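You operate a simulated robot arm through the tools that you are given. There is no shell and no other tool. Be economical: measure what you need, move in short steps, check, and stop when the job is done.

You run a simulated robot arm. Do the job below in one go: nothing can be reset, and whatever is moved stays where it is left.

JOB
Take the Size 30 washer pack from the valve mat and put it on the white base panel.

It is judged by the outcome, as a careful person would: the job done as asked, and still so three seconds after it is handed in. It fails if anything else is knocked over, pushed out of place, dropped, spilled or broken.

ROBOT AND FRAMES
A 7-joint arm with a two-finger parallel gripper, fixed in place. Base frame: the origin is at the foot of the arm, x ahead of it, y to its left, z up; the work surface is at about z = 77. Lengths are in cm, angles in rad, forces in N, time in s.
With the tool pointing down near the work surface it reaches from about 30 to 70 cm from the base axis. Its first joint turns from -1.152 to 1.152 rad. Payload 1.57 kg.
Tool frame: the origin (TCP) lies between the finger pads and is the grasp point; the fingertips stand 3 cm ahead of it; z points along the fingers, y is the line along which they close. Largest opening 11 cm; finger width 2.4, thickness 1.2; the body of the gripper, 4.8 by 11.2 cm, starts 7.8 cm behind the TCP.
Orientation is told as [roll, pitch, yaw] about the base's x, y, z axes, in that order, counted from this pose: with the fingers straight down and closing along the base's y, the tool's x points along the base's -x, its y along +y and its z along -z.

CONTROLS
- The arm moves only by the tool send_rows. Its argument "deltas" is a list of rows, each an object (a shift or turn left out is 0, a gripper value left out holds the last) with "translation": the shift along the tool's x, y, z in units of 150 mm (1.0 is 150 mm), a list of three; "turn": the turn, a rotation vector about the tool's x, y, z in units of 45 degrees (1.0 is 45 degrees), a list of three; "gripper": the gripper command, from -1 (shut) to 1 (fully open), values between in proportion. In form: [{"translation": [x, y, z], "turn": [wx, wy, wz], "gripper": gripper}, ...]. A call has 1 to 10 rows; each row is the pose to reach, as a shift and turn from the pose commanded when the call began, along the tool's axes at that moment. A call with a number of a shift or a turn outside -1 to 1 is refused whole. Rows are played at 5 a second. More than 5 cm and 0.15 rad between two rows, or a gripper value outside its range, and nothing of the call is played. A pose out of reach is approached as far as the arm can. The call stops where the force on the tool passes 40 N (or 10 N more than at its start, if that is more) or the arm is blocked; 0.2 s more then pass. Each finger travels about 10.8 cm/s and halts on what it meets, pressing with about 41 N; the grip force reading is that of the motor and also rises with nothing between the fingers. The clock runs only during rows and for 0.2 s after the last one: add rows that repeat a pose to give the fingers time. It gives the time, the measured TCP pose, the force on the tool (base axes), the opening and the grip force at its end, in the units of the frame above (readings bear some noise), and new pictures: "views" is both (left out), scene, wrist or none.
- Cameras (640 x 400 px; columns grow to the right, rows downward): "scene" is fixed at [15.9, -39.25, 139.61]; the picture's right is [0.80, -0.60, 0.00], its down [-0.40, -0.52, -0.75] and it looks along [0.45, 0.60, -0.66] (base axes); focal length 285 px, centre (320, 200). "wrist" rides on the gripper at [-3.6, 0, -8] in the tool frame; the picture's right is [0.00, -1.00, 0.00], its down [0.97, 0.00, -0.24] and it looks along [0.24, 0.00, 0.97] (tool axes); focal length 218 px, centre (320, 200). There is no depth. A picture from a camera that has moved, and an enlarged one, comes with that camera's place and axes in the base frame and with its lens.
- enlarge(camera, box): a new picture of the part [left, top, right, bottom] of that camera's present view, enlarged. It takes no simulated time.
- close_job(): hands the job in; it is judged then, once.

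Go step by step. Nothing tells you positions but the pictures and the camera data: compare them with the known pose of the tool, close in by small moves and look again before you grip or let go. The budget is 90 turns and 150 pictures, counting those below and the enlarged ones. Unless the task says otherwise, let go and move clear before handing in, and close with one line.

The tools are called after ">>>" by a JSON object that holds its "method" and its "body". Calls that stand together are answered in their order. send_rows: Moves the arm, as the interface text tells. Its arguments: {"type":"object","properties":{"deltas":{"type":"array"},"views":{"type":"string","enum":["both","scene","wrist","none"]}},"required":["deltas"]} The other tools are called the same way: enlarge (camera, box) takes an enlarged picture of a part of a camera's view; close_job () hands the job in.

At the start:

```text
clock: 0.0
tool_pos: [33.46, 14.44, 108.48]
tool_rot: [0.0, 0.0, 0.0]
ft_force: [0.2, -0.4, 0.0]
gripper_width: 11.02
grip_force: 0.1
```

scene: 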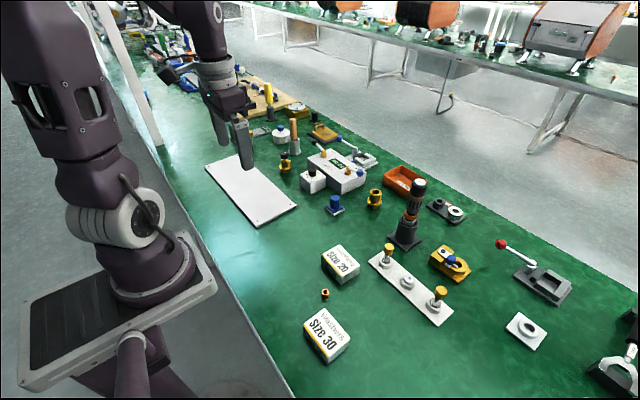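
wrist: 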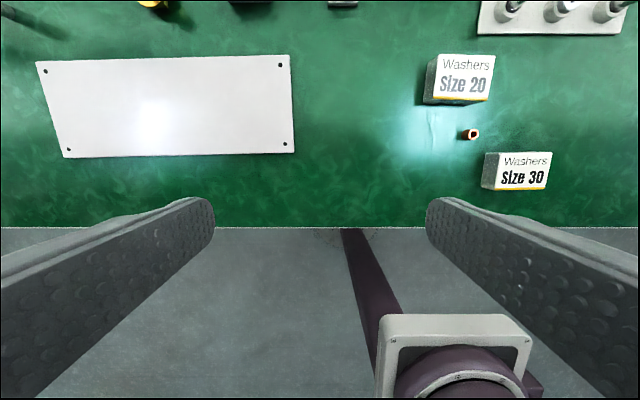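

I see the Size 30 box at about (33, -19), with its top near z 80, and a large white panel at about (33, 25). I'll enlarge both views to check them.

>>> {"method": "enlarge", "body": {"camera": "scene", "box": [280, 230, 480, 380]}}

>>> {"method": "enlarge", "body": {"camera": "scene", "box": [190, 80, 430, 240]}}

```text
2.67 times, centred on (380, 305) of scene
camera zoom: at [15.9, -39.25, 139.61], right [0.8, -0.6, 0.0], down [-0.4, -0.52, -0.75], along [0.45, 0.6, -0.66], focal length 759 px, centre (160, -80)
```

zoom: 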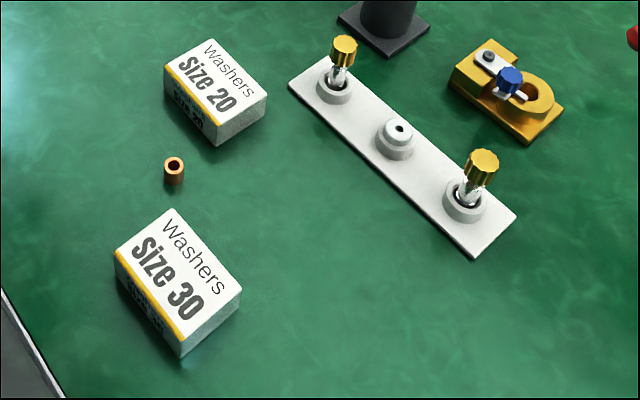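

```text
2.50 times, centred on (310, 160) of scene
camera zoom: at [15.9, -39.25, 139.61], right [0.8, -0.6, 0.0], down [-0.4, -0.52, -0.75], along [0.45, 0.6, -0.66], focal length 712 px, centre (345, 300)
```

zoom: 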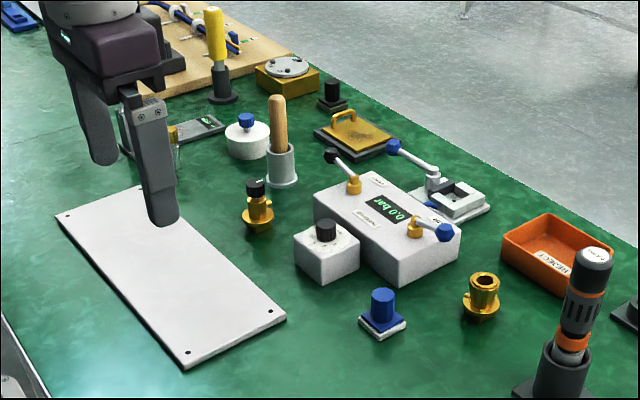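

The box is about 6 × 8.4 cm and roughly axis-aligned, centred near (32.7, -18.7). The panel covers about x 35–51 and y 19–59. I'll move over the box while staying high.

>>> {"method": "send_rows", "body": {"deltas": [{"translation": [0, -0.25, 0], "gripper": 1}, {"translation": [0, -0.5, 0]}, {"translation": [0, -0.75, 0]}, {"translation": [0, -1.0, 0]}], "views": "none"}}

>>> {"method": "send_rows", "body": {"deltas": [{"translation": [0, -0.25, 0], "gripper": 1}, {"translation": [0, -0.5, 0]}, {"translation": [0, -0.75, 0]}, {"translation": [0, -1.0, 0]}], "views": "none"}}

>>> {"method": "send_rows", "body": {"deltas": [{"translation": [0, -0.2, 0.1], "gripper": 1}, {"translation": [0, -0.2, 0.4]}, {"translation": [0, -0.2, 0.7]}, {"translation": [0, -0.2, 0.7]}]}}

```text
clock: 1.0
tool_pos: [33.8, -0.63, 108.17]
tool_rot: [0.001, -0.001, 0.002]
ft_force: [-0.3, 0.3, 0.6]
gripper_width: 10.99
grip_force: 0.0
```

```text
clock: 2.0
tool_pos: [33.39, -15.61, 108.08]
tool_rot: [0.0, 0.0, 0.001]
ft_force: [-0.1, 0.3, 0.8]
gripper_width: 10.97
grip_force: 0.1
```

```text
clock: 3.0
tool_pos: [33.15, -18.67, 97.78]
tool_rot: [0.001, 0.001, 0.002]
ft_force: [0.7, -0.2, -0.1]
gripper_width: 10.98
grip_force: 0.1
camera wrist: at [36.95, -18.7, 105.93], right [0.0, -1.0, 0.0], down [-0.97, 0.0, 0.24], along [-0.24, 0.0, -0.97], focal length 218 px, centre (320, 200)
```

scene: 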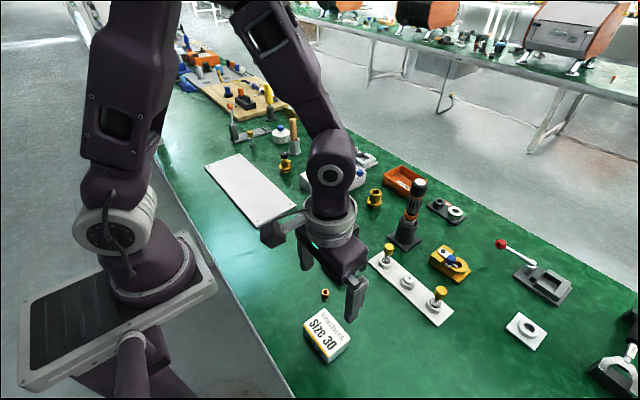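
wrist: 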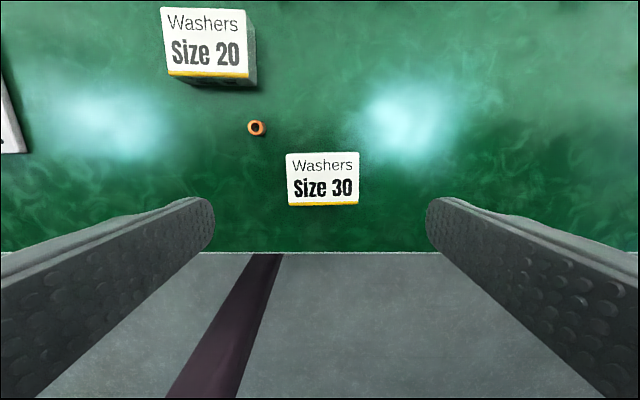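

I put the box top centre at (33.25, -19.0), about 8.45 cm across the closing axis. I'll centre on it and descend to z 86, then look again.

>>> {"method": "send_rows", "body": {"deltas": [{"translation": [0, -0.02, 0.2], "gripper": 1}, {"translation": [0, -0.02, 0.4]}, {"translation": [0, -0.02, 0.6]}, {"translation": [0, -0.02, 0.78]}, {"translation": [0, -0.02, 0.78]}]}}

```text
clock: 4.2
tool_pos: [33.71, -19.09, 86.33]
tool_rot: [0.0, -0.001, 0.0]
ft_force: [0.0, -0.2, -0.5]
gripper_width: 10.98
grip_force: 0.1
camera wrist: at [37.32, -19.09, 94.39], right [0.0, -1.0, 0.0], down [-0.97, 0.0, 0.24], along [-0.24, 0.0, -0.97], focal length 218 px, centre (320, 200)
```

scene: 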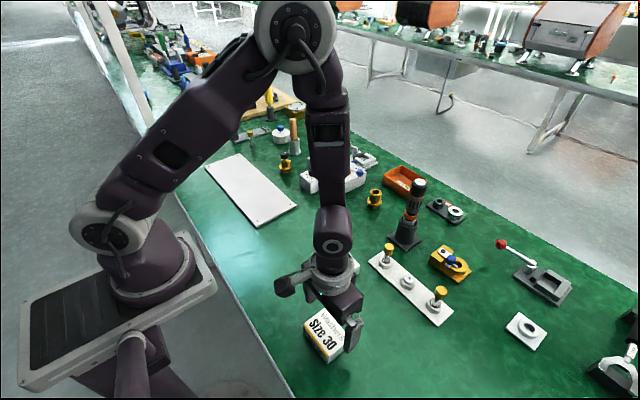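
wrist: 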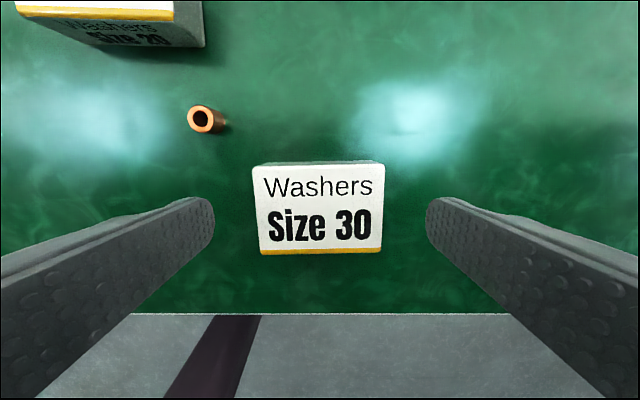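

The box top is near z 80.5 and centred between the fingers. I'll lower to TCP z of about 80.7, which puts the tips at about 77.7, and then close.

>>> {"method": "send_rows", "body": {"deltas": [{"translation": [0.02, 0, 0.13], "gripper": 1}, {"translation": [0.02, 0, 0.26]}, {"translation": [0.02, 0, 0.33]}, {"translation": [0.02, 0, 0.372]}, {"translation": [0.02, 0, 0.372]}]}}

```text
clock: 5.4
tool_pos: [32.97, -18.83, 80.72]
tool_rot: [-0.002, -0.001, 0.001]
ft_force: [0.9, 1.1, 0.0]
gripper_width: 10.97
grip_force: 0.0
camera wrist: at [36.79, -18.81, 88.75], right [0.0, -1.0, 0.0], down [-0.97, 0.0, 0.24], along [-0.24, 0.0, -0.97], focal length 218 px, centre (320, 200)
```

scene: 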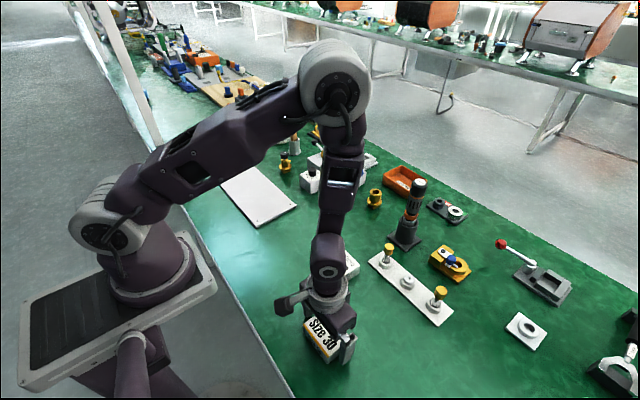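
wrist: 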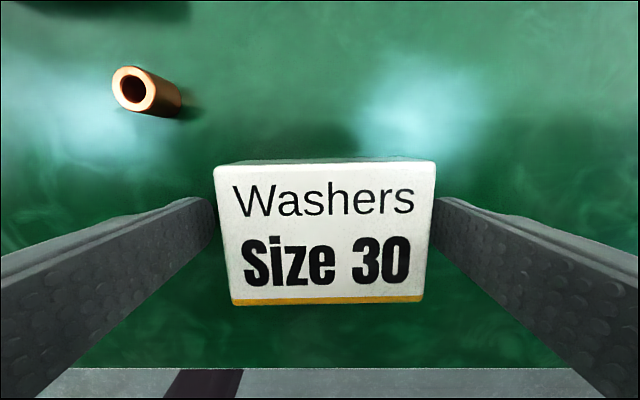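

The fingers straddle the box with clearance on both sides. I'll close now and check the grip.

>>> {"method": "send_rows", "body": {"deltas": [{"gripper": -1}, {"gripper": -1}, {"gripper": -1}, {"gripper": -1}], "views": "none"}}

>>> {"method": "send_rows", "body": {"deltas": [{"translation": [0, 0, -0.1]}, {"translation": [0, 0, -0.25]}, {"translation": [0, 0, -0.5]}, {"translation": [0, 0, -0.75]}, {"translation": [0, 0, -1.0]}, {"translation": [0, 0, -1.0]}]}}

```text
clock: 6.4
tool_pos: [33.17, -18.9, 80.87]
tool_rot: [-0.002, -0.001, -0.001]
ft_force: [-0.1, -1.4, -0.2]
gripper_width: 8.45
grip_force: 41.4
```

```text
clock: 7.8
tool_pos: [33.08, -18.88, 95.79]
tool_rot: [0.0, 0.0, 0.0]
ft_force: [0.1, 0.1, -1.0]
gripper_width: 8.43
grip_force: 40.9
camera wrist: at [36.77, -18.84, 103.85], right [0.0, -1.0, 0.0], down [-0.97, 0.0, 0.24], along [-0.24, 0.0, -0.97], focal length 218 px, centre (320, 200)
```

scene: 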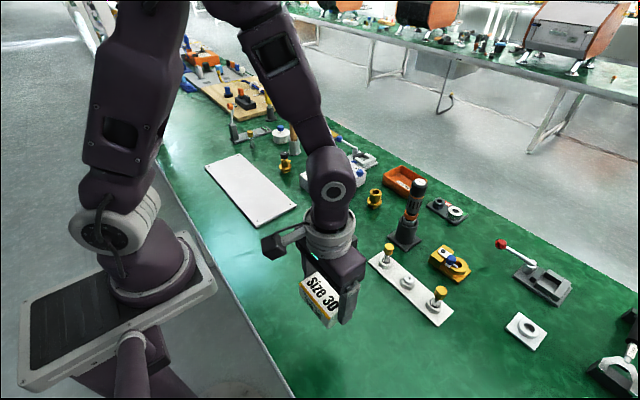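
wrist: 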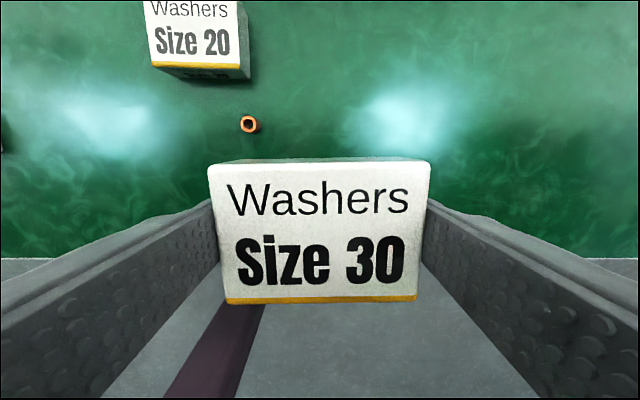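

The box is held firmly at z 96. I'll carry it left toward the panel, aiming for about (43, 29).

>>> {"method": "send_rows", "body": {"deltas": [{"translation": [0, 0.2, 0]}, {"translation": [0, 0.4, 0]}, {"translation": [0, 0.6, 0]}, {"translation": [0, 0.8, 0]}, {"translation": [0, 1.0, 0]}], "views": "none"}}

>>> {"method": "send_rows", "body": {"deltas": [{"translation": [0, 0.2, 0]}, {"translation": [0, 0.4, 0]}, {"translation": [0, 0.6, 0]}, {"translation": [0, 0.8, 0]}, {"translation": [0, 1.0, 0]}], "views": "none"}}

>>> {"method": "send_rows", "body": {"deltas": [{"translation": [0, 0.2, 0]}, {"translation": [-0.1, 0.4, 0]}, {"translation": [-0.25, 0.6, 0]}, {"translation": [-0.4, 0.8, 0]}, {"translation": [-0.55, 1.0, 0]}, {"translation": [-0.66, 1.0, 0]}, {"translation": [-0.66, 1.0, 0]}]}}

```text
clock: 9.0
tool_pos: [33.0, -4.03, 95.78]
tool_rot: [-0.001, 0.002, -0.001]
ft_force: [-0.8, -0.2, -1.7]
gripper_width: 8.46
grip_force: 41.1
```

```text
clock: 10.2
tool_pos: [33.16, 11.15, 95.38]
tool_rot: [0.0, 0.0, -0.003]
ft_force: [-0.8, 0.1, -2.7]
gripper_width: 8.43
grip_force: 41.3
```

```text
clock: 11.8
tool_pos: [43.04, 26.44, 95.74]
tool_rot: [-0.001, 0.001, 0.0]
ft_force: [0.2, 0.0, -2.4]
gripper_width: 8.42
grip_force: 41.1
camera wrist: at [46.66, 26.37, 103.76], right [0.0, -1.0, 0.0], down [-0.97, 0.0, 0.24], along [-0.24, 0.0, -0.97], focal length 218 px, centre (320, 200)
```

scene: 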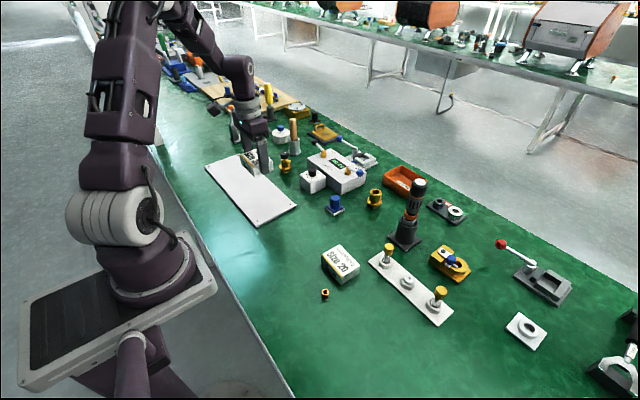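
wrist: 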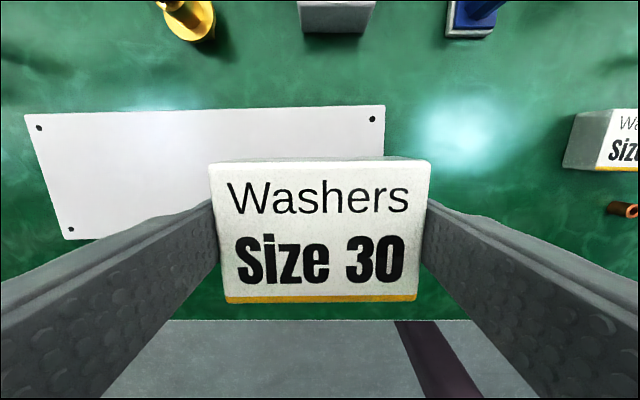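

The panel's real extent is about x 35–51 and y 19–59. I'll move to (43.2, 30), lower to about z 84, and look.

>>> {"method": "send_rows", "body": {"deltas": [{"translation": [-0.01, 0.12, 0]}, {"translation": [-0.01, 0.24, 0.1]}, {"translation": [-0.01, 0.24, 0.3]}, {"translation": [-0.01, 0.24, 0.5]}, {"translation": [-0.01, 0.24, 0.7]}, {"translation": [-0.01, 0.24, 0.8]}, {"translation": [-0.01, 0.24, 0.8]}]}}

>>> {"method": "enlarge", "body": {"camera": "scene", "box": [195, 110, 315, 230]}}

```text
clock: 13.4
tool_pos: [43.2, 29.74, 83.65]
tool_rot: [0.001, 0.001, 0.001]
ft_force: [0.5, -0.1, -1.6]
gripper_width: 8.44
grip_force: 41.0
camera wrist: at [46.97, 29.68, 91.68], right [0.0, -1.0, 0.0], down [-0.97, 0.0, 0.24], along [-0.24, 0.0, -0.97], focal length 218 px, centre (320, 200)
```

scene: 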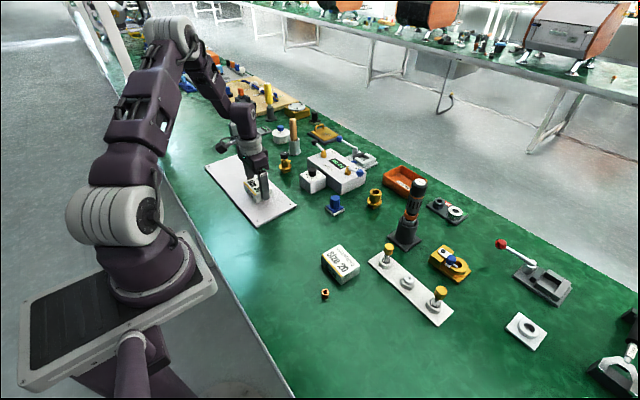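
wrist: 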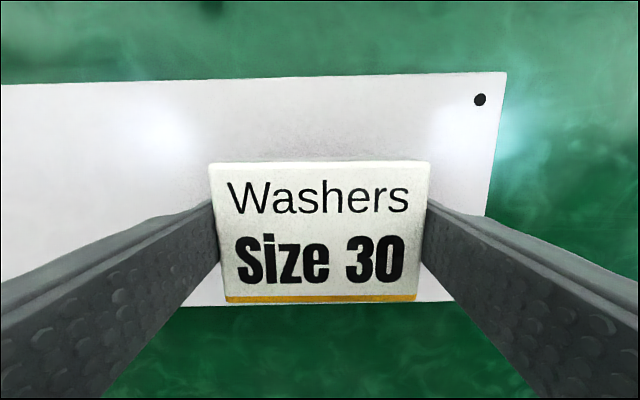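

```text
3.33 times, centred on (255, 170) of scene
camera zoom: at [15.9, -39.25, 139.61], right [0.8, -0.6, 0.0], down [-0.4, -0.52, -0.75], along [0.45, 0.6, -0.66], focal length 949 px, centre (537, 300)
```

zoom: 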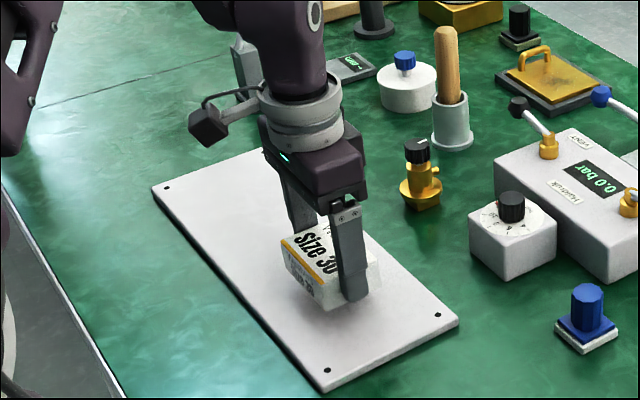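

The box hovers over the panel at a good spot. I'll lower gently in small steps, watching the force.

>>> {"method": "send_rows", "body": {"deltas": [{"translation": [0, 0, 0.06]}, {"translation": [0, 0, 0.107]}, {"translation": [0, 0, 0.107]}], "views": "none"}}

>>> {"method": "send_rows", "body": {"deltas": [{"translation": [0, 0, 0.015]}, {"translation": [0, 0, 0.015]}], "views": "none"}}

>>> {"method": "send_rows", "body": {"deltas": [{"translation": [0, 0, 0.013]}, {"translation": [0, 0, 0.013]}], "views": "wrist"}}

>>> {"method": "enlarge", "body": {"camera": "scene", "box": [235, 150, 295, 210]}}

```text
clock: 14.2
tool_pos: [43.27, 29.67, 81.94]
tool_rot: [0.0, -0.001, 0.0]
ft_force: [0.0, -0.4, -1.7]
gripper_width: 8.44
grip_force: 41.0
```

```text
clock: 14.8
tool_pos: [43.21, 29.68, 81.94]
tool_rot: [-0.001, 0.0, 0.0]
ft_force: [-2.8, -0.9, 9.0]
gripper_width: 8.43
grip_force: 40.6
```

```text
clock: 15.3
tool_pos: [43.25, 29.69, 81.82]
tool_rot: [0.001, -0.002, -0.001]
ft_force: [-2.3, -2.0, 10.6]
gripper_width: 8.48
grip_force: 40.4
stopped in row 2: the force on the tool passed its limit (the readings are from after the stop); the commanded pose is now the measured one
camera wrist: at [46.96, 29.62, 89.87], right [0.0, -1.0, 0.0], down [-0.97, 0.0, 0.24], along [-0.24, 0.0, -0.97], focal length 218 px, centre (320, 200)
```

wrist: 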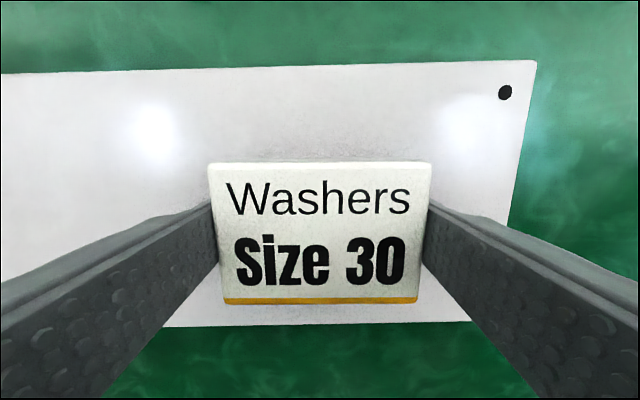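

```text
6.67 times, centred on (265, 180) of scene
camera zoom: at [15.88, -39.26, 139.61], right [0.8, -0.6, 0.0], down [-0.4, -0.52, -0.75], along [0.45, 0.6, -0.66], focal length 1898 px, centre (687, 333)
```

zoom: 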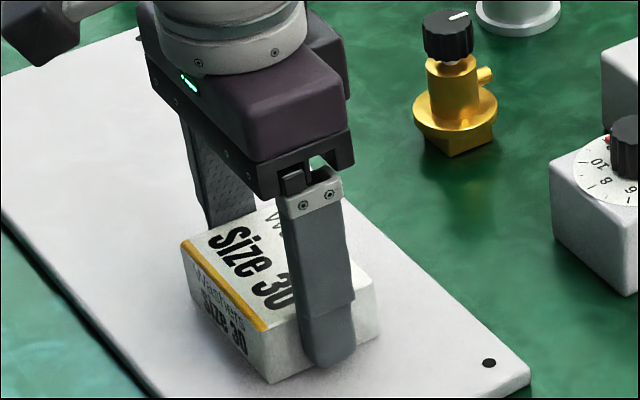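

The box rests on the panel, with contact force confirming it. I'll open and then rise straight up.

>>> {"method": "send_rows", "body": {"deltas": [{"gripper": 0.6}, {"gripper": 0.7}, {"gripper": 0.85}, {"gripper": 1}, {"gripper": 1}, {"gripper": 1}]}}

```text
clock: 16.8
tool_pos: [43.24, 29.73, 81.81]
tool_rot: [0.0, -0.001, 0.001]
ft_force: [0.1, 0.2, -0.4]
gripper_width: 10.99
grip_force: 0.0
camera wrist: at [46.96, 29.62, 89.82], right [0.0, -1.0, 0.0], down [-0.97, 0.0, 0.24], along [-0.24, 0.0, -0.97], focal length 218 px, centre (320, 200)
```

scene: 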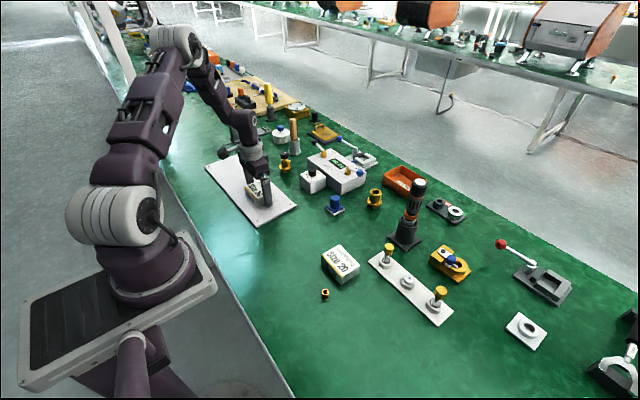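
wrist: 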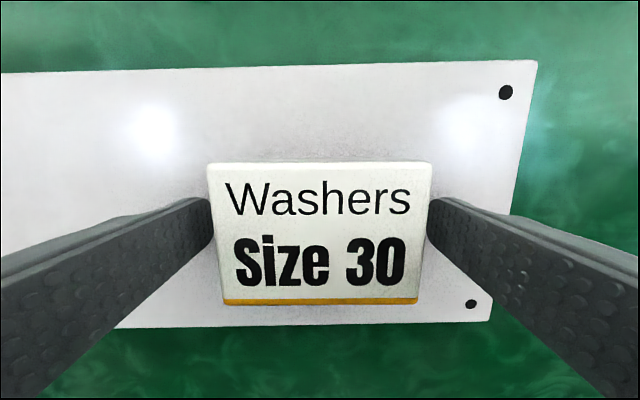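

The box is free and standing on the panel. I'll rise clear of it.

>>> {"method": "send_rows", "body": {"deltas": [{"translation": [0, 0, -0.1]}, {"translation": [0, 0, -0.3]}, {"translation": [0, 0, -0.55]}, {"translation": [0, 0, -0.8]}, {"translation": [0, 0, -1.0]}, {"translation": [0, 0, -1.0]}]}}

```text
clock: 18.1
tool_pos: [43.12, 29.58, 96.89]
tool_rot: [-0.001, -0.001, 0.004]
ft_force: [0.4, -0.3, 0.0]
gripper_width: 11.02
grip_force: 0.0
camera wrist: at [46.8, 29.6, 104.85], right [0.0, -1.0, 0.0], down [-0.97, 0.0, 0.24], along [-0.24, 0.0, -0.97], focal length 218 px, centre (320, 200)
```

scene: 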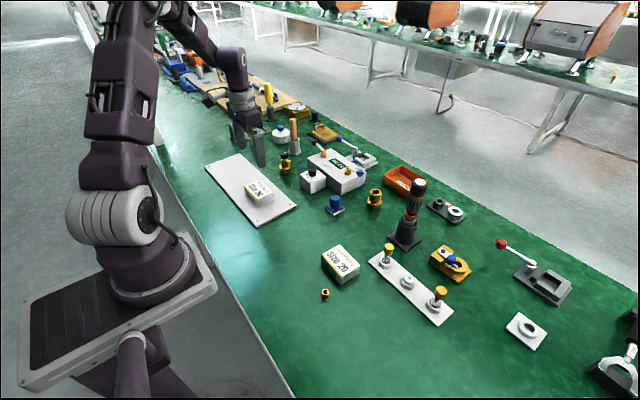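
wrist: 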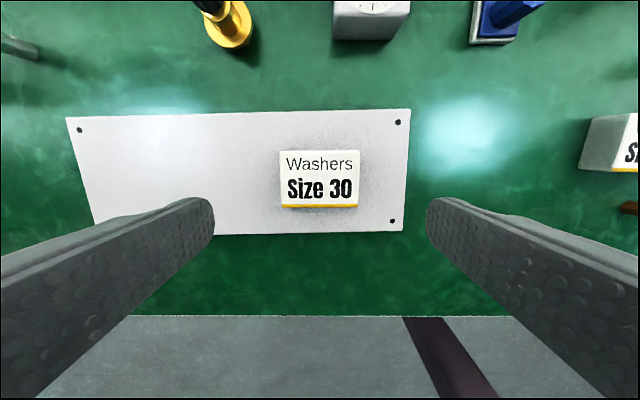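

The Size 30 pack lies flat, fully on the white panel, and nothing else appears to have moved. The arm is clear, so I'm handing in.

>>> {"method": "close_job", "body": {}}

```text
The job is handed in.
```

The Size 30 washer pack is lying flat on the white base panel, the gripper is clear of it, and the job is handed in.
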